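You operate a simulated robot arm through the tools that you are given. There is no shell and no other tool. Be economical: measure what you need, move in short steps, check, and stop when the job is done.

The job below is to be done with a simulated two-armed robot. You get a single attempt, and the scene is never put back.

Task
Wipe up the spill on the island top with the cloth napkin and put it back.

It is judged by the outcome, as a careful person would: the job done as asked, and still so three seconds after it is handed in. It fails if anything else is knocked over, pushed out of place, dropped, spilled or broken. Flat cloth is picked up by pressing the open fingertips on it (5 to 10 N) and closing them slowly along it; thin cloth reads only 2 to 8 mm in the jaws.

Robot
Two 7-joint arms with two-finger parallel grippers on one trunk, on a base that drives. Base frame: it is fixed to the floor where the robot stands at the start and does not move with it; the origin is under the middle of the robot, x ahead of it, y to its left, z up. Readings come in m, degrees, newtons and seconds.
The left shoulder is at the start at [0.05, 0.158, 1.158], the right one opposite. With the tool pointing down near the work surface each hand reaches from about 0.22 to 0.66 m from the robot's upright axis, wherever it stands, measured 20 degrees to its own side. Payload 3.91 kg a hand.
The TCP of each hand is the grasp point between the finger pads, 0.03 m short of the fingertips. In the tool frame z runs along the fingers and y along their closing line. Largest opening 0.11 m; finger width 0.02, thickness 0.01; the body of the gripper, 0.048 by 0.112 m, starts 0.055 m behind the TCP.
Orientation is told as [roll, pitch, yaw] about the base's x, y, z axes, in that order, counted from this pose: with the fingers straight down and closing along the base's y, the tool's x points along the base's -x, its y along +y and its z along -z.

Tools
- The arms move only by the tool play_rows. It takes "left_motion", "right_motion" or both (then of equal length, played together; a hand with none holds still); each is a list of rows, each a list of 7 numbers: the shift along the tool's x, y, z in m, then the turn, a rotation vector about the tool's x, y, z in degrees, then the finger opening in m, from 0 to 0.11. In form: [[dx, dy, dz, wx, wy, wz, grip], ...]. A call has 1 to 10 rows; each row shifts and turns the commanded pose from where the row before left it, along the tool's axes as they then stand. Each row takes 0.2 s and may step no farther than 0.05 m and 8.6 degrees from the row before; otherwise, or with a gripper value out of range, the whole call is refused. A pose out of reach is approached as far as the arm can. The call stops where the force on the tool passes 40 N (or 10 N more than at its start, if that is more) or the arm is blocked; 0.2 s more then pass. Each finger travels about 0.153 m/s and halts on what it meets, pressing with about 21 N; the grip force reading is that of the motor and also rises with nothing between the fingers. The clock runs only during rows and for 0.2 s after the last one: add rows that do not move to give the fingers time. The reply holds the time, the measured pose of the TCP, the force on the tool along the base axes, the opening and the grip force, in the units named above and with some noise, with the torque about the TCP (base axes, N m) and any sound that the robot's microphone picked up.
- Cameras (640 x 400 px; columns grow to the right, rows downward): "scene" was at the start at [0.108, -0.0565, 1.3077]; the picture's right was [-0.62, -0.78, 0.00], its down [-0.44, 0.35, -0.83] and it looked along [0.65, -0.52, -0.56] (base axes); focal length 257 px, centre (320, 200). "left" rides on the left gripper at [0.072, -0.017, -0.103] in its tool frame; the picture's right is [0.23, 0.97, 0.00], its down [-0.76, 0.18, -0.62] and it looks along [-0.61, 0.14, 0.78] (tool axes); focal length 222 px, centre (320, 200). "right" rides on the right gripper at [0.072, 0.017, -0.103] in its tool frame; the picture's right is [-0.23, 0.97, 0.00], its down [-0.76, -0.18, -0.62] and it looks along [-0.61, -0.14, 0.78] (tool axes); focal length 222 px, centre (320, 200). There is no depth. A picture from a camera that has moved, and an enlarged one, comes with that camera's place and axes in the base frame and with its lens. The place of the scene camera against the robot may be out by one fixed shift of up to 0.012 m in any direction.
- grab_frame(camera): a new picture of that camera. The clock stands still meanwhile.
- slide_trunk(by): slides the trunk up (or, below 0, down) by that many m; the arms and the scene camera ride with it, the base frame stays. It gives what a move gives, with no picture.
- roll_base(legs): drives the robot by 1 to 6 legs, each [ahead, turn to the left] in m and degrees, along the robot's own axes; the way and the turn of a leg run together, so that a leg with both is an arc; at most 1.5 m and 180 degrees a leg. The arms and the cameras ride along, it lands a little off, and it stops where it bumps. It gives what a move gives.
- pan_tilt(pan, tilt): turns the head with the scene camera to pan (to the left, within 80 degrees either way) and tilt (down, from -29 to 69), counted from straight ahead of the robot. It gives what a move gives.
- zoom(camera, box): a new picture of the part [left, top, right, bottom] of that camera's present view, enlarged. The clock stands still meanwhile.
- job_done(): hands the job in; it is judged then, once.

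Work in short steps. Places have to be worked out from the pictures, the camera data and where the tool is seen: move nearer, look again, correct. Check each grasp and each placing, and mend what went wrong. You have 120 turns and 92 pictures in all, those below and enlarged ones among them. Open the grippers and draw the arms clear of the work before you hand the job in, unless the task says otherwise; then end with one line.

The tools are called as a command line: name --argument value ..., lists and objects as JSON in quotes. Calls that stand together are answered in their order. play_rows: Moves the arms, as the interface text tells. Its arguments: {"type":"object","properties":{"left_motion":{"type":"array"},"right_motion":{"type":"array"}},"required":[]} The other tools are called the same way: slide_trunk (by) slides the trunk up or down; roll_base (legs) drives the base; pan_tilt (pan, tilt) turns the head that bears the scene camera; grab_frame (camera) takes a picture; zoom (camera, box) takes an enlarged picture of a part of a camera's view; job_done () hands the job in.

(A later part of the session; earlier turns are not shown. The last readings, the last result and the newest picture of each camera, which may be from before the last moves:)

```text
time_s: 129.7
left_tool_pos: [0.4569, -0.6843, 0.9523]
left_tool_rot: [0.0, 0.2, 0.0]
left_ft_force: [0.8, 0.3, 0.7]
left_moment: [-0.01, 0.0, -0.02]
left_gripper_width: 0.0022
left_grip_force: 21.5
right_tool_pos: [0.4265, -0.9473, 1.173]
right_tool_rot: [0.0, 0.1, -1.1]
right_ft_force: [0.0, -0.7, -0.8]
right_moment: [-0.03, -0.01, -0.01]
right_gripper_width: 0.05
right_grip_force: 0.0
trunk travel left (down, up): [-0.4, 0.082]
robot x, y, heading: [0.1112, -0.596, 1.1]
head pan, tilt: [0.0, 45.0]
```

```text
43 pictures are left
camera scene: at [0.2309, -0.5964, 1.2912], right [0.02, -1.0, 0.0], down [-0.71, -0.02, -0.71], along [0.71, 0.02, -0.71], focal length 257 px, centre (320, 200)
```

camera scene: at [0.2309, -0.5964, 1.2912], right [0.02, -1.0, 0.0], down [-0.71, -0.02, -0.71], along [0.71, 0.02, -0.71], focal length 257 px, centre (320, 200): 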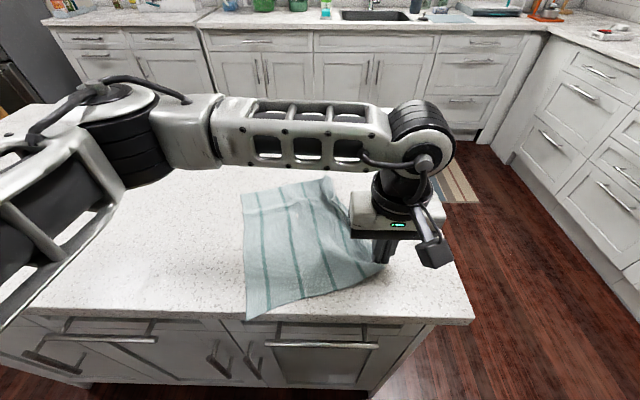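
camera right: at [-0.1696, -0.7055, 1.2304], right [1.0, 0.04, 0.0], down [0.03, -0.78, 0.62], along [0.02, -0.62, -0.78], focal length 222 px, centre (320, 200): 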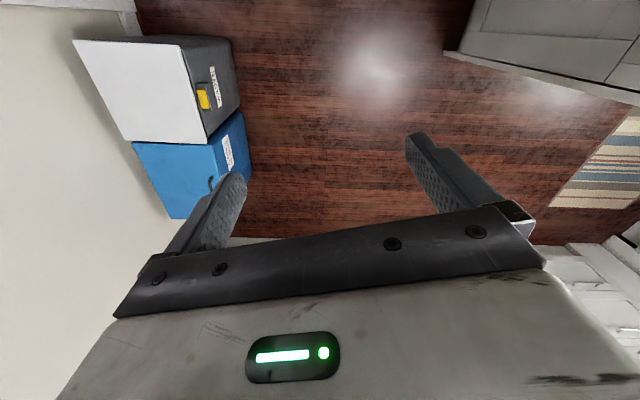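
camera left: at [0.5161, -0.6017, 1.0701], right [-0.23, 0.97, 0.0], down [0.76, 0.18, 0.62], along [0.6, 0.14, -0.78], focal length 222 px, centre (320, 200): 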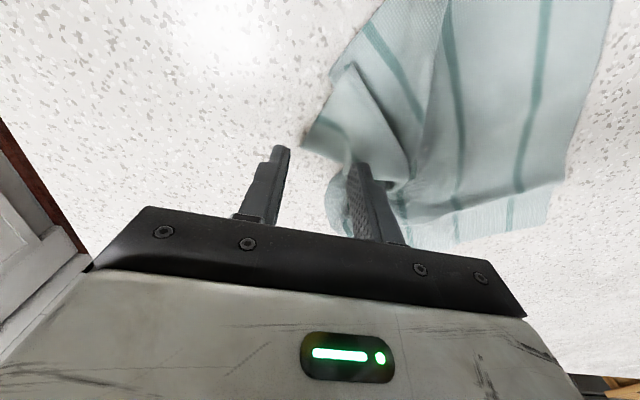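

Now it's nearly straight and mostly flat. I release this corner and lift away to view the far-right corner.

play_rows --left_motion '[[0, 0, 0.006, 0, 0, 0, 0], [0, 0, 0, 0, 0, 0, 0.015], [0, 0, 0, 0, 0, 0, 0.025], [0, 0, -0.03, 0, 0, 0, 0.03], [0, 0, -0.04, 0, 0, 0, 0.03], [0, 0.03, -0.04, 0, 0, 0, 0.04], [0, 0.05, 0, 0, 0, 0, 0.04], [0.02, 0.04, 0, 0, 0, 0, 0.04]]'

grab_frame --camera "scene"

grab_frame --camera "left"

```text
time_s: 131.5
left_tool_pos: [0.4383, -0.5652, 1.0524]
left_tool_rot: [0.0, 0.2, 0.0]
left_ft_force: [-0.5, 0.1, 0.3]
left_moment: [-0.01, 0.01, 0.0]
left_gripper_width: 0.0399
left_grip_force: 0.0
right_tool_pos: [0.4273, -0.9461, 1.1739]
right_tool_rot: [-0.1, 0.0, -1.0]
right_ft_force: [-0.9, 0.3, -0.4]
right_moment: [-0.02, 0.0, -0.02]
right_gripper_width: 0.05
right_grip_force: 0.2
trunk travel left (down, up): [-0.4, 0.082]
robot x, y, heading: [0.1139, -0.599, 1.3]
head pan, tilt: [0.0, 45.0]
```

```text
42 pictures are left
camera scene: at [0.2307, -0.5959, 1.2912], right [0.02, -1.0, 0.0], down [-0.71, -0.02, -0.71], along [0.71, 0.02, -0.71], focal length 257 px, centre (320, 200)
```

scene: 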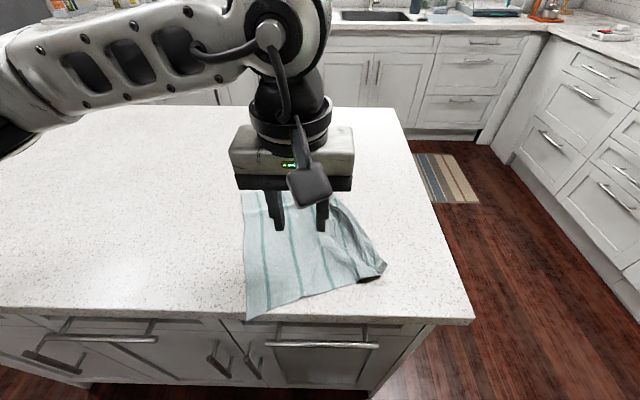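

```text
41 pictures are left
camera left: at [0.3665, -0.5837, 1.1565], right [-0.23, 0.97, 0.0], down [0.76, 0.18, 0.62], along [0.61, 0.14, -0.78], focal length 222 px, centre (320, 200)
```

left: 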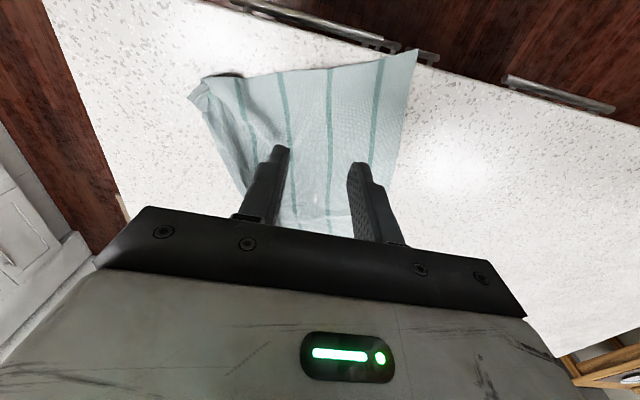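

I move the hand to the left to see the whole cloth.

play_rows --left_motion '[[-0.01, 0.045, -0.01, 0, 0, 0, 0.04], [-0.01, 0.045, -0.01, 0, 0, 0, 0.04], [-0.01, 0.045, 0, 0, 0, 0, 0.04], [-0.01, 0.045, 0, 0, 0, 0, 0.04], [-0.01, 0.045, 0, 0, 0, 0, 0.04], [-0.01, 0.045, 0, 0, 0, 0, 0.04], [-0.01, 0.045, 0, 0, 0, 0, 0.04], [-0.01, 0.045, 0, 0, 0, 0, 0.04]]'

zoom --camera "scene" --box '[160, 130, 480, 330]'

```text
time_s: 133.3
left_tool_pos: [0.5154, -0.2068, 1.0732]
left_tool_rot: [0.1, 0.2, -0.1]
left_ft_force: [-0.4, -0.5, 0.7]
left_moment: [-0.02, -0.02, -0.01]
left_gripper_width: 0.04
left_grip_force: 0.1
right_tool_pos: [0.4263, -0.9474, 1.1724]
right_tool_rot: [0.0, 0.1, -1.2]
right_ft_force: [0.6, -0.3, 0.2]
right_moment: [-0.01, 0.02, 0.03]
right_gripper_width: 0.0499
right_grip_force: 0.2
trunk travel left (down, up): [-0.4, 0.082]
robot x, y, heading: [0.1103, -0.596, 1.2]
head pan, tilt: [0.0, 45.0]
```

```text
2.00 times, centred on (320, 230) of scene
camera zoom: at [0.231, -0.5961, 1.2911], right [0.02, -1.0, 0.0], down [-0.71, -0.02, -0.71], along [0.71, 0.02, -0.71], focal length 514 px, centre (320, 140)
```

zoom: 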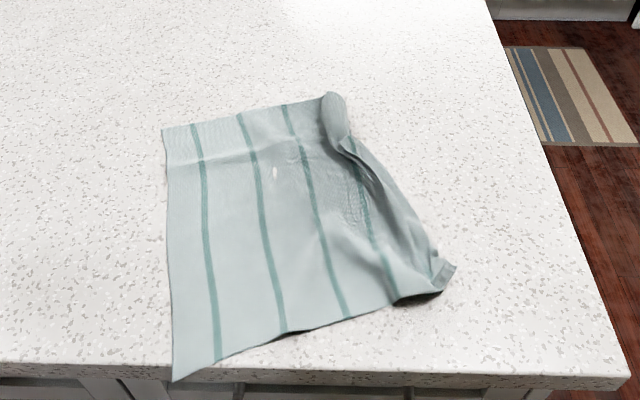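

The napkin is nearly flat, with the far-right edge tucked under a bit. Before leaving this stance I check the wiped area closely.

zoom --camera "scene" --box '[270, 140, 430, 240]'

```text
4.00 times, centred on (350, 190) of scene
camera zoom: at [0.231, -0.5961, 1.2911], right [0.02, -1.0, 0.0], down [-0.71, -0.02, -0.71], along [0.71, 0.02, -0.71], focal length 1028 px, centre (200, 240)
```

zoom: 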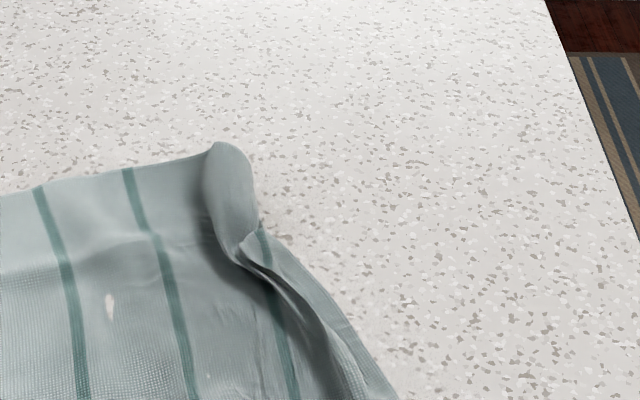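

There's a hint of residue right beside the cloth's right edge, so I'll shift the cloth away first and check there. I move above its left-edge middle to grip it.

play_rows --left_motion '[[0.004, -0.045, 0, 0, 0, 0, 0.045], [0.004, -0.045, 0, 0, 0, 0, 0.045], [0.004, -0.045, 0, 0, 0, 0, 0.045], [0.004, -0.045, 0, 0, 0, 0, 0.045], [0.004, -0.045, 0, 0, 0, 0, 0.045], [0.004, -0.045, 0, 0, 0, 0, 0.045], [0, 0, 0.045, 0, 0, 0, 0.045], [0, 0, 0.045, 0, 0, 0, 0.045]]'

grab_frame --camera "left"

```text
time_s: 135.1
left_tool_pos: [0.4923, -0.4757, 0.9832]
left_tool_rot: [0.0, 0.1, 0.0]
left_ft_force: [-0.5, -0.4, 0.0]
left_moment: [0.04, -0.01, 0.0]
left_gripper_width: 0.0449
left_grip_force: 0.1
right_tool_pos: [0.4264, -0.9474, 1.1728]
right_tool_rot: [0.0, 0.1, -1.1]
right_ft_force: [-0.3, -0.8, 0.1]
right_moment: [0.01, 0.0, 0.02]
right_gripper_width: 0.0499
right_grip_force: 0.1
trunk travel left (down, up): [-0.4, 0.082]
robot x, y, heading: [0.1091, -0.5988, 1.3]
head pan, tilt: [0.0, 45.0]
```

```text
38 pictures are left
camera left: at [0.4206, -0.4946, 1.0872], right [-0.23, 0.97, 0.0], down [0.76, 0.18, 0.62], along [0.61, 0.14, -0.78], focal length 222 px, centre (320, 200)
```

left: 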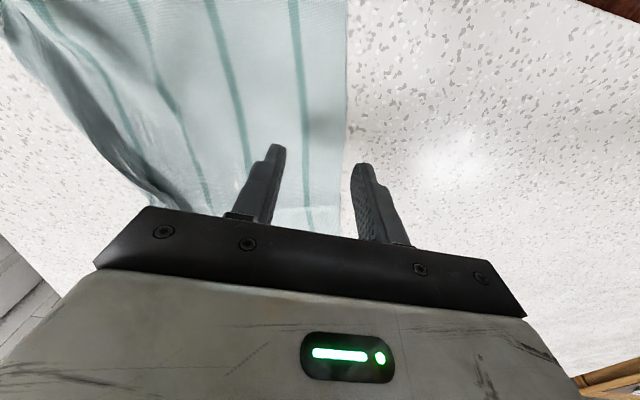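

The left edge is at y≈−0.457 here, so I shift 2 cm inward and lower onto the cloth.

play_rows --left_motion '[[0.012, -0.02, 0.015, 0, 0, 0, 0.045], [0, 0, 0.017, 0, 0, 0, 0.045], [0, 0, 0.009, 0, 0, 0, 0.045], [0, 0, 0.003, 0, 0, 0, 0.045]]'

```text
time_s: 136.1
left_tool_pos: [0.4817, -0.4966, 0.9407]
left_tool_rot: [0.1, 0.1, -0.1]
left_ft_force: [-0.1, 0.2, 5.5]
left_moment: [0.17, 0.0, 0.02]
left_gripper_width: 0.0451
left_grip_force: 0.1
right_tool_pos: [0.4269, -0.9467, 1.1721]
right_tool_rot: [0.0, 0.1, -1.1]
right_ft_force: [0.3, -0.6, 0.6]
right_moment: [-0.03, 0.01, -0.01]
right_gripper_width: 0.0502
right_grip_force: 0.0
trunk travel left (down, up): [-0.4, 0.082]
robot x, y, heading: [0.1121, -0.5977, 1.6]
head pan, tilt: [0.0, 45.0]
```

At 5.5 N I close slowly with a small extra press, then take a look.

play_rows --left_motion '[[0, 0, 0.001, 0, 0, 0, 0.038], [0, 0, 0, 0, 0, 0, 0.032], [0, 0, 0, 0, 0, 0, 0.026], [0, 0, 0, 0, 0, 0, 0.02], [0, 0, 0, 0, 0, 0, 0.014], [0, 0, 0, 0, 0, 0, 0.008], [0, 0, 0, 0, 0, 0, 0.002], [0, 0, 0, 0, 0, 0, 0], [0, 0, 0, 0, 0, 0, 0]]'

zoom --camera "left" --box '[160, 40, 480, 240]'

```text
time_s: 138.1
left_tool_pos: [0.4819, -0.4964, 0.9397]
left_tool_rot: [0.0, 0.1, 0.0]
left_ft_force: [0.7, 3.2, 26.7]
left_moment: [0.29, -0.06, 0.01]
left_gripper_width: 0.0018
left_grip_force: 21.2
right_tool_pos: [0.4246, -0.9475, 1.1733]
right_tool_rot: [0.0, 0.0, -1.1]
right_ft_force: [0.9, 0.5, -0.3]
right_moment: [0.03, 0.0, 0.01]
right_gripper_width: 0.0501
right_grip_force: 0.1
trunk travel left (down, up): [-0.4, 0.082]
robot x, y, heading: [0.1105, -0.597, 1.5]
head pan, tilt: [0.0, 45.0]
```

```text
2.00 times, centred on (320, 140) of left
camera zoom: at [0.4091, -0.5144, 1.0444], right [-0.23, 0.97, 0.0], down [0.76, 0.18, 0.62], along [0.61, 0.14, -0.78], focal length 444 px, centre (320, 320)
```

zoom: 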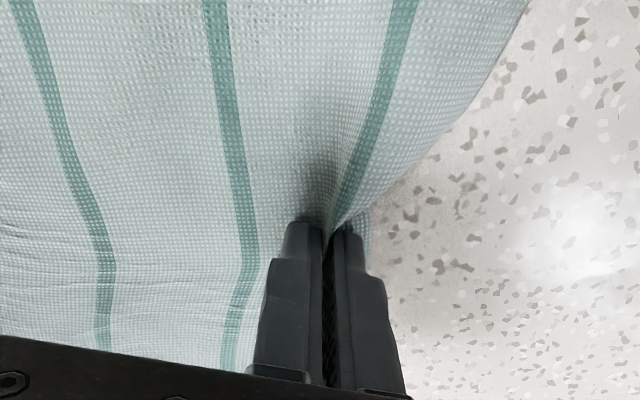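

Gripped near the edge. I lift about 1 cm and pull diagonally (+x, +y), then straight +y, letting the cloth trail and line up.

play_rows --left_motion '[[0, 0, -0.012, 0, 0, 0, 0], [-0.03, 0.03, 0, 0, 0, 0, 0], [-0.03, 0.03, 0, 0, 0, 0, 0], [-0.03, 0.03, 0, 0, 0, 0, 0], [-0.025, 0.03, 0, 0, 0, 0, 0], [0, 0.035, 0, 0, 0, 0, 0], [0, 0.035, 0, 0, 0, 0, 0], [0, 0.035, 0, 0, 0, 0, 0]]'

grab_frame --camera "scene"

```text
time_s: 139.9
left_tool_pos: [0.5944, -0.27, 0.953]
left_tool_rot: [0.0, 0.1, -0.2]
left_ft_force: [-0.1, -0.5, 0.3]
left_moment: [-0.01, 0.01, -0.01]
left_gripper_width: 0.0019
left_grip_force: 20.9
right_tool_pos: [0.4264, -0.9466, 1.1729]
right_tool_rot: [0.0, 0.0, -1.1]
right_ft_force: [-0.2, 0.1, -0.2]
right_moment: [-0.02, 0.01, 0.01]
right_gripper_width: 0.0504
right_grip_force: 0.1
trunk travel left (down, up): [-0.4, 0.082]
robot x, y, heading: [0.1124, -0.5984, 1.4]
head pan, tilt: [0.0, 45.0]
```

```text
36 pictures are left
camera scene: at [0.2308, -0.5962, 1.2912], right [0.02, -1.0, 0.0], down [-0.71, -0.02, -0.71], along [0.71, 0.02, -0.71], focal length 257 px, centre (320, 200)
```

scene: 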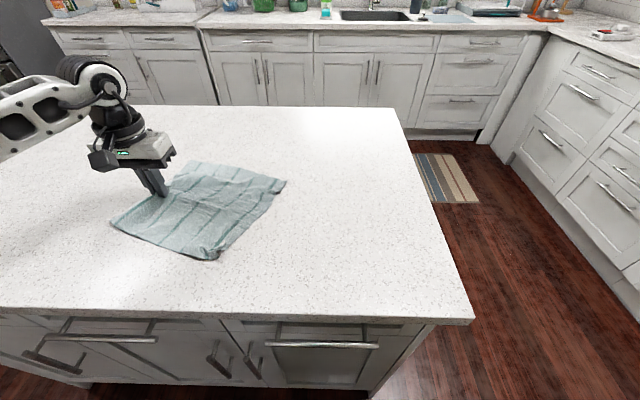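

The cloth followed beautifully, and the far-right corner came out too. I zoom in on the former spill area.

zoom --camera "scene" --box '[240, 140, 400, 240]'

```text
4.00 times, centred on (320, 190) of scene
camera zoom: at [0.2308, -0.5962, 1.2912], right [0.02, -1.0, 0.0], down [-0.71, -0.02, -0.71], along [0.71, 0.02, -0.71], focal length 1028 px, centre (320, 240)
```

zoom: 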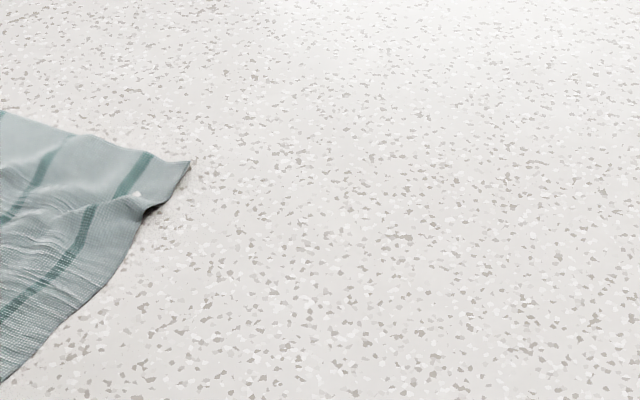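

The counter is clean. I continue the straight +y drag toward the original place.

play_rows --left_motion '[[0, 0.03, 0, 0, 0, 0, 0], [0, 0.03, 0, 0, 0, 0, 0], [0, 0.03, 0, 0, 0, 0, 0], [0, 0.03, 0, 0, 0, 0, 0], [0, 0.03, 0, 0, 0, 0, 0]]'

pan_tilt --pan 25 --tilt 45

grab_frame --camera "scene"

```text
time_s: 141.1
left_tool_pos: [0.5981, -0.1395, 0.9493]
left_tool_rot: [0.0, 0.0, 0.1]
left_ft_force: [-0.1, -0.4, 0.0]
left_moment: [0.02, 0.01, 0.0]
left_gripper_width: 0.002
left_grip_force: 21.0
left hand out of reach, approached as far as the arm can: row 5
right_tool_pos: [0.426, -0.9481, 1.1741]
right_tool_rot: [0.0, 0.1, -1.1]
right_ft_force: [-0.1, 0.3, 0.1]
right_moment: [-0.01, 0.01, 0.04]
right_gripper_width: 0.0501
right_grip_force: 0.0
trunk travel left (down, up): [-0.4, 0.082]
robot x, y, heading: [0.1092, -0.5986, 1.1]
head pan, tilt: [0.0, 45.0]
```

```text
time_s: 142.0
left_tool_pos: [0.5984, -0.1397, 0.9506]
left_tool_rot: [0.0, 0.2, 0.0]
left_ft_force: [-0.2, 0.1, 0.6]
left_moment: [0.0, 0.02, 0.03]
left_gripper_width: 0.0021
left_grip_force: 20.9
right_tool_pos: [0.427, -0.9471, 1.1732]
right_tool_rot: [0.0, 0.1, -1.1]
right_ft_force: [0.7, -0.1, -0.5]
right_moment: [0.0, 0.03, 0.01]
right_gripper_width: 0.0502
right_grip_force: 0.0
trunk travel left (down, up): [-0.4, 0.082]
robot x, y, heading: [0.1099, -0.5996, 1.2]
head pan, tilt: [25.0, 45.0]
```

```text
34 pictures are left
camera scene: at [0.2226, -0.5624, 1.2911], right [0.44, -0.9, 0.0], down [-0.63, -0.31, -0.71], along [0.63, 0.31, -0.71], focal length 257 px, centre (320, 200)
```

scene: 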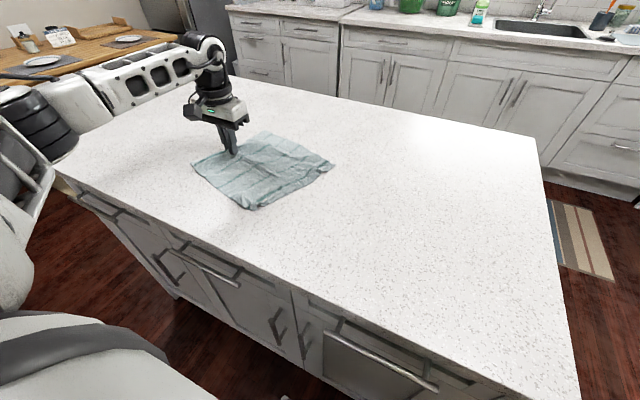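

I've reached the limit from this stance at y≈−0.14. I set the edge down, release, raise the hand, and shift the base left by about 0.2 m.

play_rows --left_motion '[[0, 0, 0.006, 0, 0, 0, 0], [0, 0, 0, 0, 0, 0, 0.012], [0, 0, 0, 0, 0, 0, 0.025], [0, 0, -0.03, 0, 0, 0, 0.03], [0, 0, -0.04, 0, 0, 0, 0.03], [0.02, 0, -0.04, 0, 0, 0, 0.04], [0.03, 0, -0.03, 0, 0, 0, 0.04], [0.03, -0.02, -0.02, 0, 0, 0, 0.04]]'

roll_base --legs '[[-0.11, 0], [0, -91], [-0.2, 0], [0, 90], [0.12, 0]]'

pan_tilt --pan 10 --tilt 50

grab_frame --camera "scene"

```text
time_s: 143.8
left_tool_pos: [0.516, -0.1615, 1.1057]
left_tool_rot: [0.1, 0.1, 0.1]
left_ft_force: [0.5, 0.2, -0.2]
left_moment: [-0.03, 0.01, 0.01]
left_gripper_width: 0.04
left_grip_force: 0.1
right_tool_pos: [0.426, -0.9478, 1.1733]
right_tool_rot: [0.0, 0.1, -1.1]
right_ft_force: [0.3, -0.1, -0.4]
right_moment: [0.0, -0.03, 0.02]
right_gripper_width: 0.05
right_grip_force: 0.0
trunk travel left (down, up): [-0.4, 0.082]
robot x, y, heading: [0.1101, -0.595, 1.8]
head pan, tilt: [25.0, 45.0]
```

```text
time_s: 154.7
left_tool_pos: [0.5103, 0.0538, 1.1045]
left_tool_rot: [0.0, 0.3, 1.1]
left_ft_force: [-0.5, 0.1, 0.3]
left_moment: [0.04, -0.05, 0.02]
left_gripper_width: 0.04
left_grip_force: 0.0
right_tool_pos: [0.4343, -0.7354, 1.1728]
right_tool_rot: [0.0, 0.1, 0.0]
right_ft_force: [-0.1, 0.1, 0.3]
right_moment: [0.0, 0.0, 0.03]
right_gripper_width: 0.0502
right_grip_force: 0.0
trunk travel left (down, up): [-0.4, 0.082]
robot x, y, heading: [0.1116, -0.3911, 2.5]
head pan, tilt: [25.0, 45.0]
```

```text
time_s: 155.5
left_tool_pos: [0.509, 0.055, 1.105]
left_tool_rot: [0.0, 0.2, 1.1]
left_ft_force: [0.0, -0.9, -0.5]
left_moment: [0.0, -0.01, 0.0]
left_gripper_width: 0.0402
left_grip_force: 0.0
right_tool_pos: [0.4335, -0.734, 1.173]
right_tool_rot: [-0.1, 0.0, 0.1]
right_ft_force: [0.2, -0.6, -0.9]
right_moment: [0.03, 0.03, 0.0]
right_gripper_width: 0.0503
right_grip_force: 0.0
trunk travel left (down, up): [-0.4, 0.082]
robot x, y, heading: [0.1093, -0.3866, 2.6]
head pan, tilt: [10.0, 50.0]
```

```text
33 pictures are left
camera scene: at [0.2251, -0.3737, 1.2842], right [0.22, -0.98, 0.0], down [-0.75, -0.17, -0.64], along [0.63, 0.14, -0.77], focal length 257 px, centre (320, 200)
```

scene: 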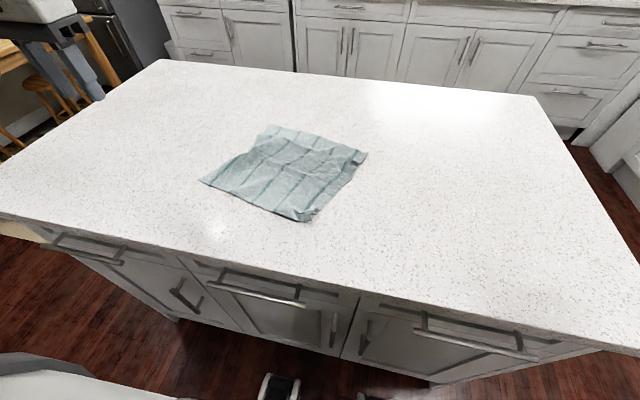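

The centre is now within about 2 cm of the original and the cloth is mostly flat, just turned about 18° clockwise. I'll grip the near-left corner (≈(0.515, −0.056)) and pull it toward −x and slightly +y to straighten it.

play_rows --left_motion '[[-0.005, -0.036, 0.03, 0, 0, 1.1, 0.04], [-0.005, -0.036, 0.03, 0, 0, 0, 0.04], [-0.005, -0.036, 0.03, 0, 0, 0, 0.04], [-0.005, -0.036, 0.03, 0, 0, 0, 0.04]]'

grab_frame --camera "left"

```text
time_s: 156.5
left_tool_pos: [0.528, -0.0897, 0.9847]
left_tool_rot: [0.0, 0.2, 0.0]
left_ft_force: [-0.2, -0.2, -0.7]
left_moment: [-0.02, 0.0, 0.0]
left_gripper_width: 0.0401
left_grip_force: 0.0
right_tool_pos: [0.4334, -0.7344, 1.173]
right_tool_rot: [0.0, 0.1, 0.0]
right_ft_force: [-1.0, -1.3, 0.5]
right_moment: [0.01, 0.0, 0.01]
right_gripper_width: 0.0501
right_grip_force: 0.1
trunk travel left (down, up): [-0.4, 0.082]
robot x, y, heading: [0.1097, -0.3921, 2.6]
head pan, tilt: [10.0, 50.0]
```

```text
32 pictures are left
camera left: at [0.4573, -0.1082, 1.088], right [-0.23, 0.97, 0.0], down [0.76, 0.18, 0.62], along [0.6, 0.14, -0.78], focal length 222 px, centre (320, 200)
```

left: 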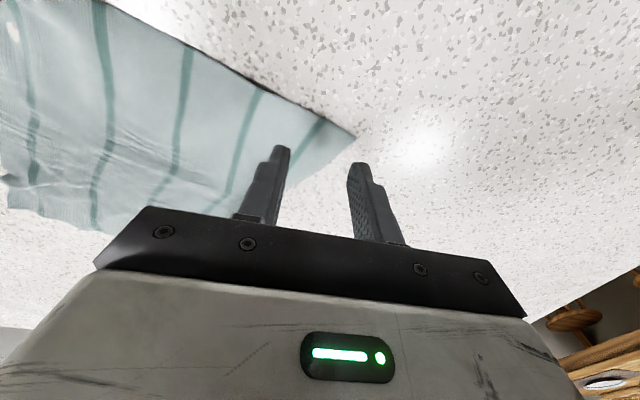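

Corner D is at (0.523, −0.063). I shift slightly inward and press down.

play_rows --left_motion '[[-0.007, -0.009, 0.015, 0, 0, 0, 0.04], [0, 0, 0.017, 0, 0, 0, 0.04], [0, 0, 0.009, 0, 0, 0, 0.04], [0, 0, 0.0045, 0, 0, 0, 0.04]]'

```text
time_s: 157.5
left_tool_pos: [0.5366, -0.099, 0.9401]
left_tool_rot: [0.2, -0.2, 0.0]
left_ft_force: [-1.6, 2.5, 15.8]
left_moment: [0.25, 0.12, 0.03]
left_gripper_width: 0.0401
left_grip_force: 0.5
right_tool_pos: [0.4329, -0.7356, 1.174]
right_tool_rot: [0.0, 0.0, 0.0]
right_ft_force: [0.8, 0.0, -0.4]
right_moment: [-0.01, 0.0, 0.01]
right_gripper_width: 0.0501
right_grip_force: 0.0
trunk travel left (down, up): [-0.4, 0.082]
robot x, y, heading: [0.1141, -0.3929, 2.5]
head pan, tilt: [10.0, 50.0]
```

That's a bit firm, so I ease 2 mm and close slowly.

play_rows --left_motion '[[0, 0, -0.002, 0, 0, 0, 0.04], [0, 0, 0, 0, 0, 0, 0.034], [0, 0, 0, 0, 0, 0, 0.028], [0, 0, 0, 0, 0, 0, 0.022], [0, 0, 0, 0, 0, 0, 0.016], [0, 0, 0, 0, 0, 0, 0.01], [0, 0, 0, 0, 0, 0, 0.005], [0, 0, 0, 0, 0, 0, 0], [0, 0, 0, 0, 0, 0, 0]]'

zoom --camera "left" --box '[160, 40, 480, 240]'

```text
time_s: 159.5
left_tool_pos: [0.5353, -0.0996, 0.9411]
left_tool_rot: [0.1, 0.0, 0.0]
left_ft_force: [0.8, -0.1, 9.7]
left_moment: [0.05, -0.02, -0.01]
left_gripper_width: 0.0019
left_grip_force: 21.1
right_tool_pos: [0.4332, -0.7356, 1.1739]
right_tool_rot: [0.0, 0.2, 0.0]
right_ft_force: [0.4, 0.4, 0.5]
right_moment: [-0.01, 0.01, 0.0]
right_gripper_width: 0.05
right_grip_force: 0.1
trunk travel left (down, up): [-0.4, 0.082]
robot x, y, heading: [0.1123, -0.389, 2.4]
head pan, tilt: [10.0, 50.0]
```

```text
2.00 times, centred on (320, 140) of left
camera zoom: at [0.4641, -0.1177, 1.0446], right [-0.23, 0.97, 0.0], down [0.76, 0.18, 0.62], along [0.61, 0.14, -0.78], focal length 444 px, centre (320, 320)
```

zoom: 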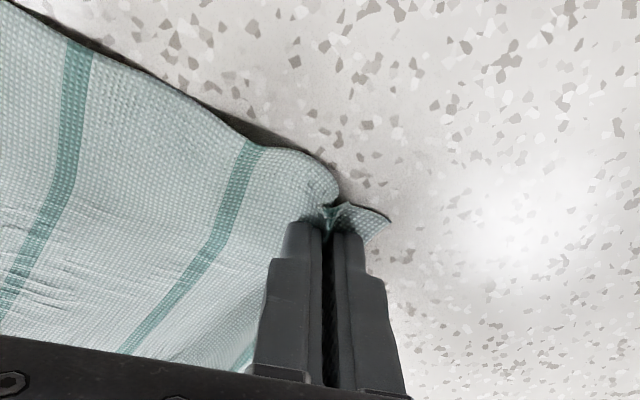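

Gripped. I lift 1 cm and pull toward −x, +y by about (−0.065, +0.025).

play_rows --left_motion '[[0, 0, -0.01, 0, 0, 0, 0], [0.02, 0.008, 0, 0, 0, 0, 0], [0.022, 0.008, 0, 0, 0, 0, 0], [0.022, 0.009, 0, 0, 0, 0, 0], [0, 0, 0.008, 0, 0, 0, 0]]'

grab_frame --camera "scene"

```text
time_s: 160.7
left_tool_pos: [0.4718, -0.0752, 0.9426]
left_tool_rot: [0.0, 0.0, -0.1]
left_ft_force: [0.0, -0.1, 0.1]
left_moment: [-0.01, -0.03, -0.02]
left_gripper_width: 0.0022
left_grip_force: 21.1
right_tool_pos: [0.4333, -0.7347, 1.1723]
right_tool_rot: [0.2, 0.1, 0.0]
right_ft_force: [-0.2, -0.1, -0.3]
right_moment: [0.04, 0.0, -0.05]
right_gripper_width: 0.0499
right_grip_force: 0.1
trunk travel left (down, up): [-0.4, 0.082]
robot x, y, heading: [0.1118, -0.3902, 2.6]
head pan, tilt: [10.0, 50.0]
```

```text
30 pictures are left
camera scene: at [0.2254, -0.3739, 1.2842], right [0.22, -0.98, 0.0], down [-0.75, -0.17, -0.64], along [0.63, 0.14, -0.77], focal length 257 px, centre (320, 200)
```

scene: 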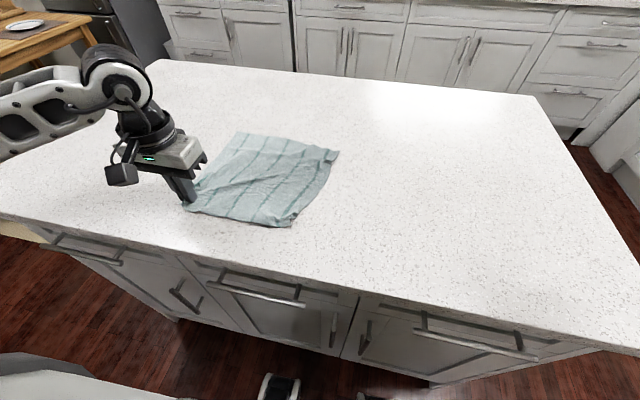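

Nearly aligned with the original. I release and step away to judge the remaining offsets.

play_rows --left_motion '[[0, 0, 0, 0, 0, 0, 0.012], [0, 0, 0, 0, 0, 0, 0.025], [0, 0, -0.03, 0, 0, 0, 0.03], [0, 0, -0.04, 0, 0, 0, 0.03], [0, 0.04, -0.03, 0, 0, 0, 0.04], [0, 0.045, 0, 0, 0, 0, 0.04], [0, 0.045, 0, 0, 0, 0, 0.04]]'

zoom --camera "scene" --box '[120, 80, 440, 280]'

```text
time_s: 162.3
left_tool_pos: [0.4732, 0.0561, 1.0425]
left_tool_rot: [0.0, 0.2, -0.1]
left_ft_force: [-0.7, -0.4, 0.7]
left_moment: [-0.02, -0.01, -0.03]
left_gripper_width: 0.0398
left_grip_force: 0.1
right_tool_pos: [0.4342, -0.735, 1.1731]
right_tool_rot: [0.0, 0.1, 0.0]
right_ft_force: [0.9, 0.2, 0.9]
right_moment: [0.0, -0.04, 0.01]
right_gripper_width: 0.0501
right_grip_force: 0.0
trunk travel left (down, up): [-0.4, 0.082]
robot x, y, heading: [0.1109, -0.3903, 2.5]
head pan, tilt: [10.0, 50.0]
```

```text
2.00 times, centred on (280, 180) of scene
camera zoom: at [0.2252, -0.3735, 1.2842], right [0.22, -0.98, 0.0], down [-0.75, -0.17, -0.64], along [0.63, 0.14, -0.77], focal length 514 px, centre (400, 240)
```

zoom: 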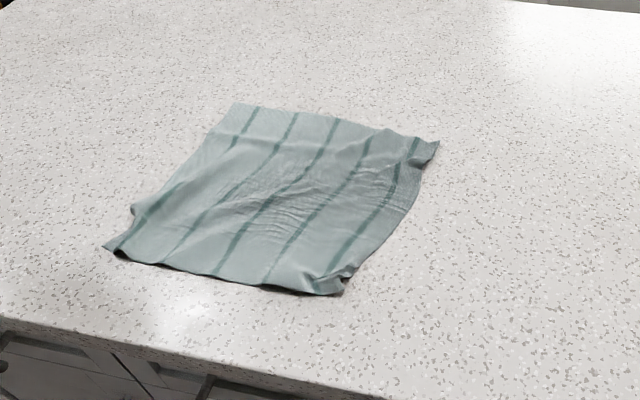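

It lies flat within a few cm of the original: its centre is about 4 cm short in x, and the near-right corner is about 5 cm in. I do one tidy pull of the far edge toward +x.

play_rows --left_motion '[[-0.024, -0.0351, 0.004, 0, 0, 0, 0.04], [-0.024, -0.0351, 0.004, 0, 0, 0, 0.04], [-0.024, -0.0351, 0.01, 0, 0, 0, 0.04], [-0.024, -0.0351, 0.01, 0, 0, 0, 0.04], [-0.024, -0.0351, 0.01, 0, 0, 0, 0.04], [-0.024, -0.0351, 0.01, 0, 0, 0, 0.04], [-0.024, -0.0351, 0.01, 0, 0, 0, 0.04]]'

grab_frame --camera "left"

grab_frame --camera "scene"

```text
time_s: 163.9
left_tool_pos: [0.6392, -0.191, 0.984]
left_tool_rot: [0.0, 0.2, 0.0]
left_ft_force: [0.5, 1.2, -0.2]
left_moment: [0.05, 0.01, -0.01]
left_gripper_width: 0.0399
left_grip_force: 0.0
right_tool_pos: [0.435, -0.7364, 1.1734]
right_tool_rot: [-0.1, 0.1, 0.0]
right_ft_force: [0.3, -0.4, -0.4]
right_moment: [0.02, 0.02, -0.01]
right_gripper_width: 0.0501
right_grip_force: 0.1
trunk travel left (down, up): [-0.4, 0.082]
robot x, y, heading: [0.1091, -0.3916, 2.4]
head pan, tilt: [10.0, 50.0]
```

```text
28 pictures are left
camera left: at [0.5669, -0.2096, 1.0874], right [-0.23, 0.97, 0.0], down [0.76, 0.18, 0.62], along [0.6, 0.14, -0.78], focal length 222 px, centre (320, 200)
```

left: 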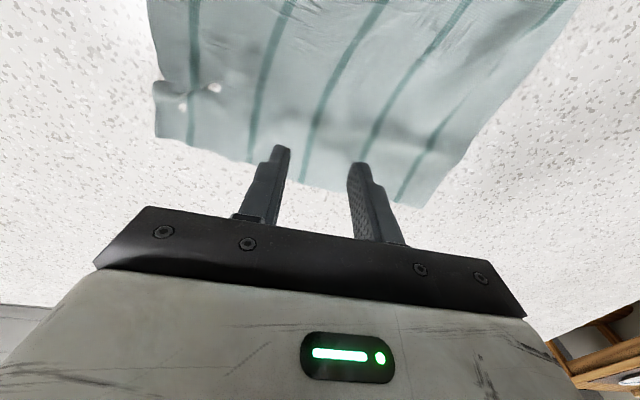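

```text
27 pictures are left
camera scene: at [0.2256, -0.3744, 1.2842], right [0.22, -0.98, 0.0], down [-0.75, -0.17, -0.64], along [0.63, 0.14, -0.77], focal length 257 px, centre (320, 200)
```

scene: 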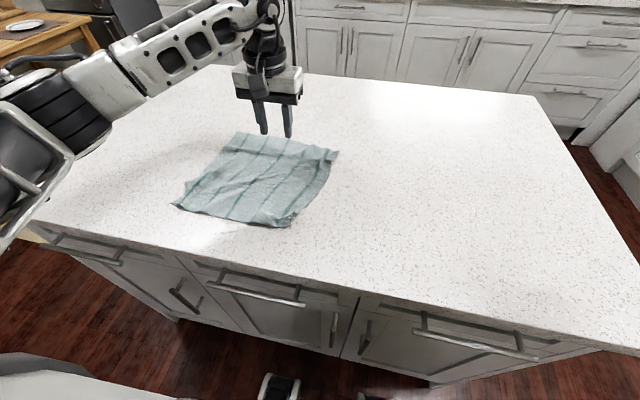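

The far edge is at x≈0.68 and the original was at ≈0.725. I press at (0.655, −0.20) and pinch a small fold.

play_rows --left_motion '[[-0.015, -0.009, 0.015, 0, 0, 0, 0.03], [0, 0, 0.016, 0, 0, 0, 0.03], [0, 0, 0.009, 0, 0, 0, 0.03], [0, 0, 0.004, 0, 0, 0, 0.03]]'

play_rows --left_motion '[[0, 0, 0, 0, 0, 0, 0.025], [0, 0, 0, 0, 0, 0, 0.02], [0, 0, 0, 0, 0, 0, 0.015], [0, 0, 0, 0, 0, 0, 0.01], [0, 0, 0, 0, 0, 0, 0.005], [0, 0, 0, 0, 0, 0, 0], [0, 0, 0, 0, 0, 0, 0]]'

```text
time_s: 164.9
left_tool_pos: [0.6552, -0.1991, 0.9405]
left_tool_rot: [-0.1, -0.1, -0.1]
left_ft_force: [1.8, -0.2, 5.1]
left_moment: [0.05, -0.02, -0.02]
left_gripper_width: 0.0303
left_grip_force: 0.1
right_tool_pos: [0.4333, -0.7362, 1.1733]
right_tool_rot: [0.0, 0.2, 0.1]
right_ft_force: [-0.1, -0.1, -0.6]
right_moment: [0.02, 0.01, -0.01]
right_gripper_width: 0.0501
right_grip_force: 0.1
trunk travel left (down, up): [-0.4, 0.082]
robot x, y, heading: [0.1133, -0.3876, 2.6]
head pan, tilt: [10.0, 50.0]
```

```text
time_s: 166.5
left_tool_pos: [0.6525, -0.1995, 0.9403]
left_tool_rot: [0.0, 0.0, 0.0]
left_ft_force: [0.2, -0.7, 9.6]
left_moment: [-0.03, -0.07, -0.03]
left_gripper_width: 0.0065
left_grip_force: 20.7
right_tool_pos: [0.4328, -0.7346, 1.1745]
right_tool_rot: [0.0, 0.1, 0.0]
right_ft_force: [-0.5, -0.3, 0.9]
right_moment: [-0.01, 0.02, 0.04]
right_gripper_width: 0.0504
right_grip_force: 0.2
trunk travel left (down, up): [-0.4, 0.082]
robot x, y, heading: [0.1136, -0.3929, 2.4]
head pan, tilt: [10.0, 50.0]
```

Gripped at 6.5 mm (two folds). I lift a little and pull +x by 4.5 cm, then set down.

play_rows --left_motion '[[0, 0, -0.008, 0, 0, 0, 0], [-0.015, 0, 0, 0, 0, 0, 0], [-0.015, 0, 0, 0, 0, 0, 0], [-0.015, 0, 0, 0, 0, 0, 0], [0, 0, 0.006, 0, 0, 0, 0], [0, 0, 0, 0, 0, 0, 0.02], [0, 0, 0, 0, 0, 0, 0.03], [0, 0, -0.03, 0, 0, 0, 0.03], [0, 0, -0.04, 0, 0, 0, 0.03]]'

grab_frame --camera "scene"

grab_frame --camera "left"

```text
time_s: 168.5
left_tool_pos: [0.698, -0.1982, 1.013]
left_tool_rot: [0.0, 0.2, 0.1]
left_ft_force: [0.3, 0.3, 0.4]
left_moment: [-0.02, 0.02, -0.01]
left_gripper_width: 0.03
left_grip_force: 0.1
right_tool_pos: [0.4346, -0.7353, 1.1736]
right_tool_rot: [-0.1, 0.1, 0.0]
right_ft_force: [-0.7, 0.6, -0.5]
right_moment: [0.0, 0.01, -0.01]
right_gripper_width: 0.0502
right_grip_force: 0.0
trunk travel left (down, up): [-0.4, 0.082]
robot x, y, heading: [0.1103, -0.3889, 2.7]
head pan, tilt: [10.0, 50.0]
```

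```text
26 pictures are left
camera scene: at [0.2251, -0.374, 1.2842], right [0.22, -0.98, 0.0], down [-0.75, -0.17, -0.64], along [0.63, 0.14, -0.77], focal length 257 px, centre (320, 200)
```

scene: 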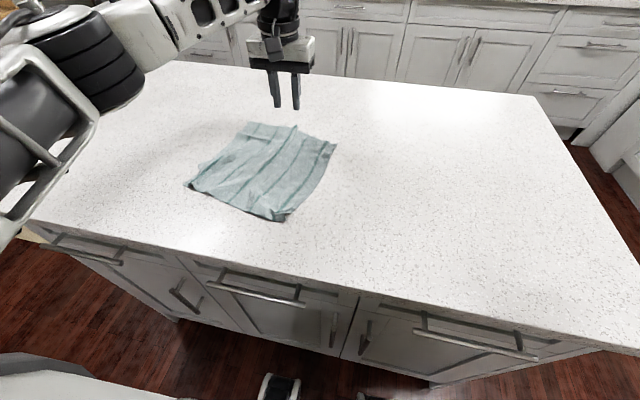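

```text
25 pictures are left
camera left: at [0.6265, -0.2162, 1.115], right [-0.23, 0.97, 0.0], down [0.76, 0.18, 0.62], along [0.6, 0.14, -0.78], focal length 222 px, centre (320, 200)
```

left: 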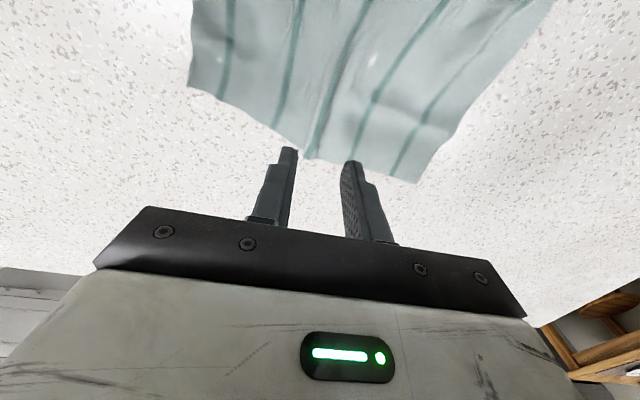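

The centre is now within about 2.5 cm. As a last tidy, I pull the near-right corner (≈(0.455, −0.26)) toward −y about 6 cm to square it up.

play_rows --left_motion '[[0.0446, -0.0054, 0, 0, 0, 0, 0.04], [0.0446, -0.0054, 0, 0, 0, 0, 0.04], [0.0446, -0.0054, 0, 0, 0, 0, 0.04], [0.0446, -0.0054, 0, 0, 0, 0, 0.04], [0.0446, -0.0054, 0.01, 0, 0, 0, 0.04], [0, 0, 0.02, 0, 0, 0, 0.04]]'

grab_frame --camera "left"

```text
time_s: 169.9
left_tool_pos: [0.4768, -0.2243, 0.9858]
left_tool_rot: [0.0, 0.1, 0.0]
left_ft_force: [-0.6, -0.4, -0.2]
left_moment: [0.02, 0.0, 0.0]
left_gripper_width: 0.04
left_grip_force: 0.1
right_tool_pos: [0.4342, -0.7349, 1.1712]
right_tool_rot: [0.0, 0.2, 0.0]
right_ft_force: [0.2, -1.0, 0.8]
right_moment: [0.05, -0.01, -0.01]
right_gripper_width: 0.05
right_grip_force: 0.1
trunk travel left (down, up): [-0.4, 0.082]
robot x, y, heading: [0.1076, -0.3926, 2.5]
head pan, tilt: [10.0, 50.0]
```

```text
24 pictures are left
camera left: at [0.4053, -0.2431, 1.0878], right [-0.23, 0.97, 0.0], down [0.76, 0.18, 0.62], along [0.6, 0.14, -0.78], focal length 222 px, centre (320, 200)
```

left: 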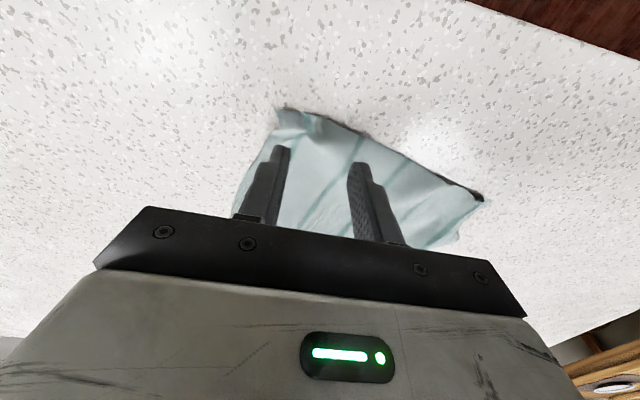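

Corner C is at (0.463, −0.263). I shift +1 cm in x, press and pinch.

play_rows --left_motion '[[-0.01, -0.006, 0.015, 0, 0, 0, 0.036], [0, 0, 0.018, 0, 0, 0, 0.036], [0, 0, 0.009, 0, 0, 0, 0.036], [0, 0, 0.003, 0, 0, 0, 0.036]]'

play_rows --left_motion '[[0, 0, 0, 0, 0, 0, 0.03], [0, 0, 0, 0, 0, 0, 0.024], [0, 0, 0, 0, 0, 0, 0.018], [0, 0, 0, 0, 0, 0, 0.012], [0, 0, 0, 0, 0, 0, 0.006], [0, 0, 0, 0, 0, 0, 0], [0, 0, 0, 0, 0, 0, 0]]'

```text
time_s: 170.9
left_tool_pos: [0.4878, -0.2313, 0.9402]
left_tool_rot: [0.0, -0.2, 0.0]
left_ft_force: [-1.0, 3.8, 22.8]
left_moment: [-0.1, 0.15, -0.05]
left_gripper_width: 0.0356
left_grip_force: 0.0
right_tool_pos: [0.4315, -0.7352, 1.174]
right_tool_rot: [0.0, 0.0, 0.0]
right_ft_force: [0.6, -0.7, 0.6]
right_moment: [0.03, -0.01, 0.0]
right_gripper_width: 0.0501
right_grip_force: 0.0
trunk travel left (down, up): [-0.4, 0.082]
robot x, y, heading: [0.1133, -0.3943, 2.7]
head pan, tilt: [10.0, 50.0]
```

```text
time_s: 172.5
left_tool_pos: [0.4866, -0.232, 0.9409]
left_tool_rot: [-0.1, -0.1, 0.0]
left_ft_force: [0.1, -1.4, 32.9]
left_moment: [-0.17, 0.2, -0.01]
left_gripper_width: 0.0021
left_grip_force: 21.0
right_tool_pos: [0.4323, -0.7365, 1.174]
right_tool_rot: [0.1, 0.1, 0.1]
right_ft_force: [-0.5, -0.6, -0.2]
right_moment: [0.0, -0.01, -0.01]
right_gripper_width: 0.0502
right_grip_force: 0.1
trunk travel left (down, up): [-0.4, 0.082]
robot x, y, heading: [0.1152, -0.3913, 2.6]
head pan, tilt: [10.0, 50.0]
```

Gripped at 2.1 mm. I lift and pull toward −y 6 cm and −x about 1 cm, set down, release and rise.

play_rows --left_motion '[[0, 0, -0.016, 0, 0, 0, 0], [0.003, -0.02, 0, 0, 0, 0, 0], [0.003, -0.02, 0, 0, 0, 0, 0], [0.003, -0.022, 0, 0, 0, 0, 0], [0, 0, 0.008, 0, 0, 0, 0], [0, 0, 0, 0, 0, 0, 0.012], [0, 0, 0, 0, 0, 0, 0.025], [0, 0, -0.03, 0, 0, 0, 0.03], [0, 0, -0.045, 0, 0, 0, 0.03], [0, 0, -0.045, 0, 0, 0, 0.03]]'

play_rows --left_motion '[[0, 0.048, 0, 0, 0, 0, 0.05], [0, 0.048, 0, 0, 0, 0, 0.05], [0, 0.048, 0, 0, 0, 0, 0.05], [0, 0.048, 0, 0, 0, 0, 0.05], [0, 0.048, 0, 0, 0, 0, 0.05], [0, 0.048, 0, 0, 0, 0, 0.05], [0, 0.048, 0, 0, 0, 0, 0.05], [0, 0.03, 0, 0, 0, 0, 0.05]]'

grab_frame --camera "scene"

```text
time_s: 174.7
left_tool_pos: [0.4786, -0.2915, 1.0681]
left_tool_rot: [0.1, 0.3, 0.0]
left_ft_force: [0.4, -0.1, 0.4]
left_moment: [0.0, 0.0, -0.01]
left_gripper_width: 0.0299
left_grip_force: 0.1
right_tool_pos: [0.4347, -0.7352, 1.173]
right_tool_rot: [0.0, 0.1, -0.1]
right_ft_force: [0.4, -0.3, -1.1]
right_moment: [0.04, 0.03, 0.01]
right_gripper_width: 0.0499
right_grip_force: 0.1
trunk travel left (down, up): [-0.4, 0.082]
robot x, y, heading: [0.1125, -0.3911, 2.3]
head pan, tilt: [10.0, 50.0]
```

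```text
time_s: 176.5
left_tool_pos: [0.4792, 0.0741, 1.0666]
left_tool_rot: [0.0, 0.2, -0.1]
left_ft_force: [-0.6, 0.1, 0.1]
left_moment: [-0.03, -0.02, -0.02]
left_gripper_width: 0.05
left_grip_force: 0.1
right_tool_pos: [0.4336, -0.7352, 1.173]
right_tool_rot: [-0.1, 0.1, 0.0]
right_ft_force: [-0.8, -0.6, -0.3]
right_moment: [0.01, 0.01, 0.03]
right_gripper_width: 0.0498
right_grip_force: 0.0
trunk travel left (down, up): [-0.4, 0.082]
robot x, y, heading: [0.1136, -0.3918, 2.4]
head pan, tilt: [10.0, 50.0]
```

```text
23 pictures are left
camera scene: at [0.2253, -0.3737, 1.2842], right [0.22, -0.98, 0.0], down [-0.75, -0.17, -0.64], along [0.63, 0.14, -0.77], focal length 257 px, centre (320, 200)
```

scene: 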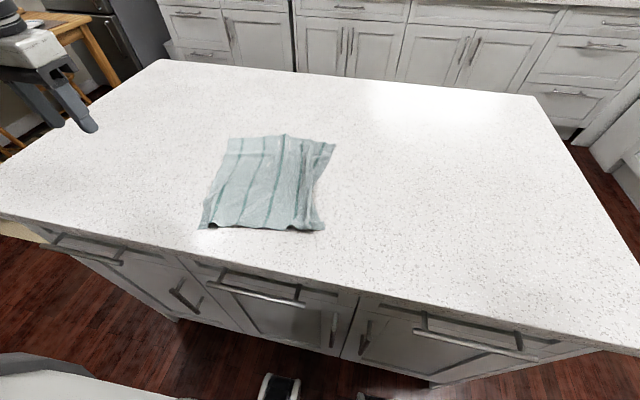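

The right side is square now, and the left side sits about 5–6 cm toward −x. One more pull on the far-left corner A (≈(0.655, −0.055)) toward +x fixes that, so I move above it.

play_rows --left_motion '[[-0.04, -0.02, 0, 0, 0, 0, 0.04], [-0.04, -0.03, 0.01, 0, 0, 0, 0.04], [-0.038, -0.03, 0.015, 0, 0, 0, 0.036], [-0.038, -0.03, 0.015, 0, 0, 0, 0.036], [0, -0.042, 0.02, 0, 0, 0, 0.036], [0, 0, 0.022, 0, 0, 0, 0.036]]'

grab_frame --camera "left"

```text
refused: row 2 steps farther than a row can; nothing moved
```

```text
22 pictures are left
camera left: at [0.4079, 0.0556, 1.1697], right [-0.23, 0.97, 0.0], down [0.76, 0.18, 0.62], along [0.6, 0.14, -0.78], focal length 222 px, centre (320, 200)
```

left: 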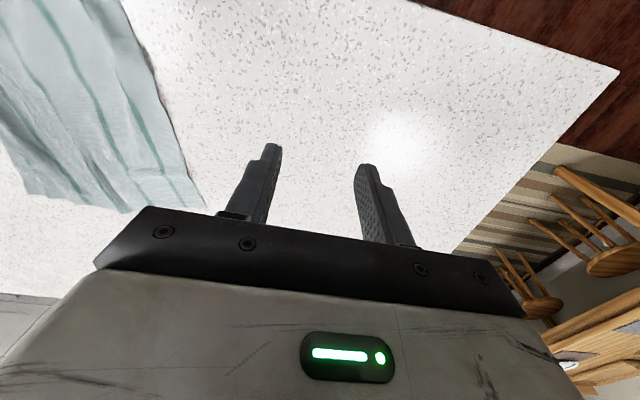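

One row was too long, so I repeat with smaller steps.

play_rows --left_motion '[[-0.03, -0.025, 0, 0, 0, 0, 0.04], [-0.03, -0.025, 0.01, 0, 0, 0, 0.04], [-0.03, -0.03, 0.01, 0, 0, 0, 0.036], [-0.03, -0.03, 0.01, 0, 0, 0, 0.036], [-0.03, -0.03, 0.01, 0, 0, 0, 0.036], [-0.006, -0.012, 0.02, 0, 0, 0, 0.036], [0, 0, 0.022, 0, 0, 0, 0.036]]'

grab_frame --camera "left"

```text
time_s: 178.1
left_tool_pos: [0.6339, -0.08, 0.9847]
left_tool_rot: [0.0, 0.2, 0.0]
left_ft_force: [0.2, 0.6, -0.8]
left_moment: [-0.01, 0.01, 0.03]
left_gripper_width: 0.0356
left_grip_force: 0.1
right_tool_pos: [0.4341, -0.7348, 1.173]
right_tool_rot: [0.0, 0.1, 0.0]
right_ft_force: [0.0, 0.0, -0.7]
right_moment: [0.0, 0.05, -0.02]
right_gripper_width: 0.05
right_grip_force: 0.1
trunk travel left (down, up): [-0.4, 0.082]
robot x, y, heading: [0.113, -0.3898, 2.6]
head pan, tilt: [10.0, 50.0]
```

```text
21 pictures are left
camera left: at [0.5623, -0.0987, 1.0881], right [-0.23, 0.97, 0.0], down [0.76, 0.18, 0.62], along [0.6, 0.14, -0.78], focal length 222 px, centre (320, 200)
```

left: 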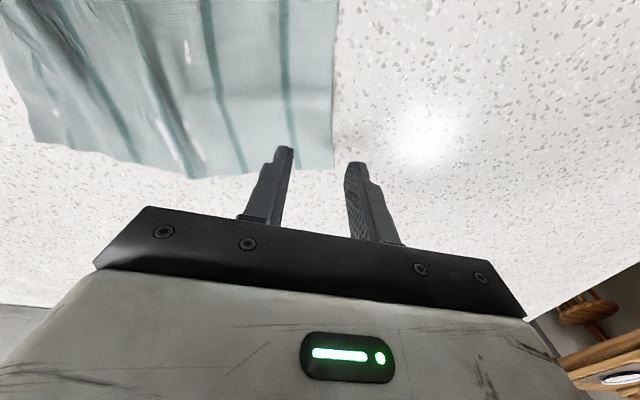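

Corner A is at (0.66, −0.065). I shift 2 cm to −y, press and pinch.

play_rows --left_motion '[[0, -0.02, 0.015, 0, 0, 0, 0.036], [0, 0, 0.016, 0, 0, 0, 0.036], [0, 0, 0.009, 0, 0, 0, 0.036], [0, 0, 0.004, 0, 0, 0, 0.036]]'

play_rows --left_motion '[[0, 0, 0, 0, 0, 0, 0.03], [0, 0, 0, 0, 0, 0, 0.024], [0, 0, 0, 0, 0, 0, 0.018], [0, 0, 0, 0, 0, 0, 0.012], [0, 0, 0, 0, 0, 0, 0.006], [0, 0, 0, 0, 0, 0, 0], [0, 0, 0, 0, 0, 0, 0]]'

```text
time_s: 179.1
left_tool_pos: [0.6345, -0.1016, 0.9414]
left_tool_rot: [0.0, 0.0, -0.1]
left_ft_force: [0.2, 0.4, 5.5]
left_moment: [0.08, 0.03, -0.02]
left_gripper_width: 0.0358
left_grip_force: 0.0
right_tool_pos: [0.4323, -0.7353, 1.1728]
right_tool_rot: [0.1, 0.1, 0.0]
right_ft_force: [-0.5, -0.7, 0.0]
right_moment: [0.03, -0.01, 0.01]
right_gripper_width: 0.05
right_grip_force: 0.0
trunk travel left (down, up): [-0.4, 0.082]
robot x, y, heading: [0.11, -0.391, 2.5]
head pan, tilt: [10.0, 50.0]
```

```text
time_s: 180.7
left_tool_pos: [0.6337, -0.1007, 0.9413]
left_tool_rot: [0.0, 0.1, 0.1]
left_ft_force: [1.1, 0.3, 9.7]
left_moment: [0.01, 0.02, 0.01]
left_gripper_width: 0.0022
left_grip_force: 20.8
right_tool_pos: [0.4323, -0.7365, 1.173]
right_tool_rot: [0.1, 0.0, 0.0]
right_ft_force: [-0.1, 0.6, 0.6]
right_moment: [-0.01, 0.01, 0.0]
right_gripper_width: 0.0498
right_grip_force: 0.0
trunk travel left (down, up): [-0.4, 0.082]
robot x, y, heading: [0.1117, -0.3911, 2.5]
head pan, tilt: [10.0, 50.0]
```

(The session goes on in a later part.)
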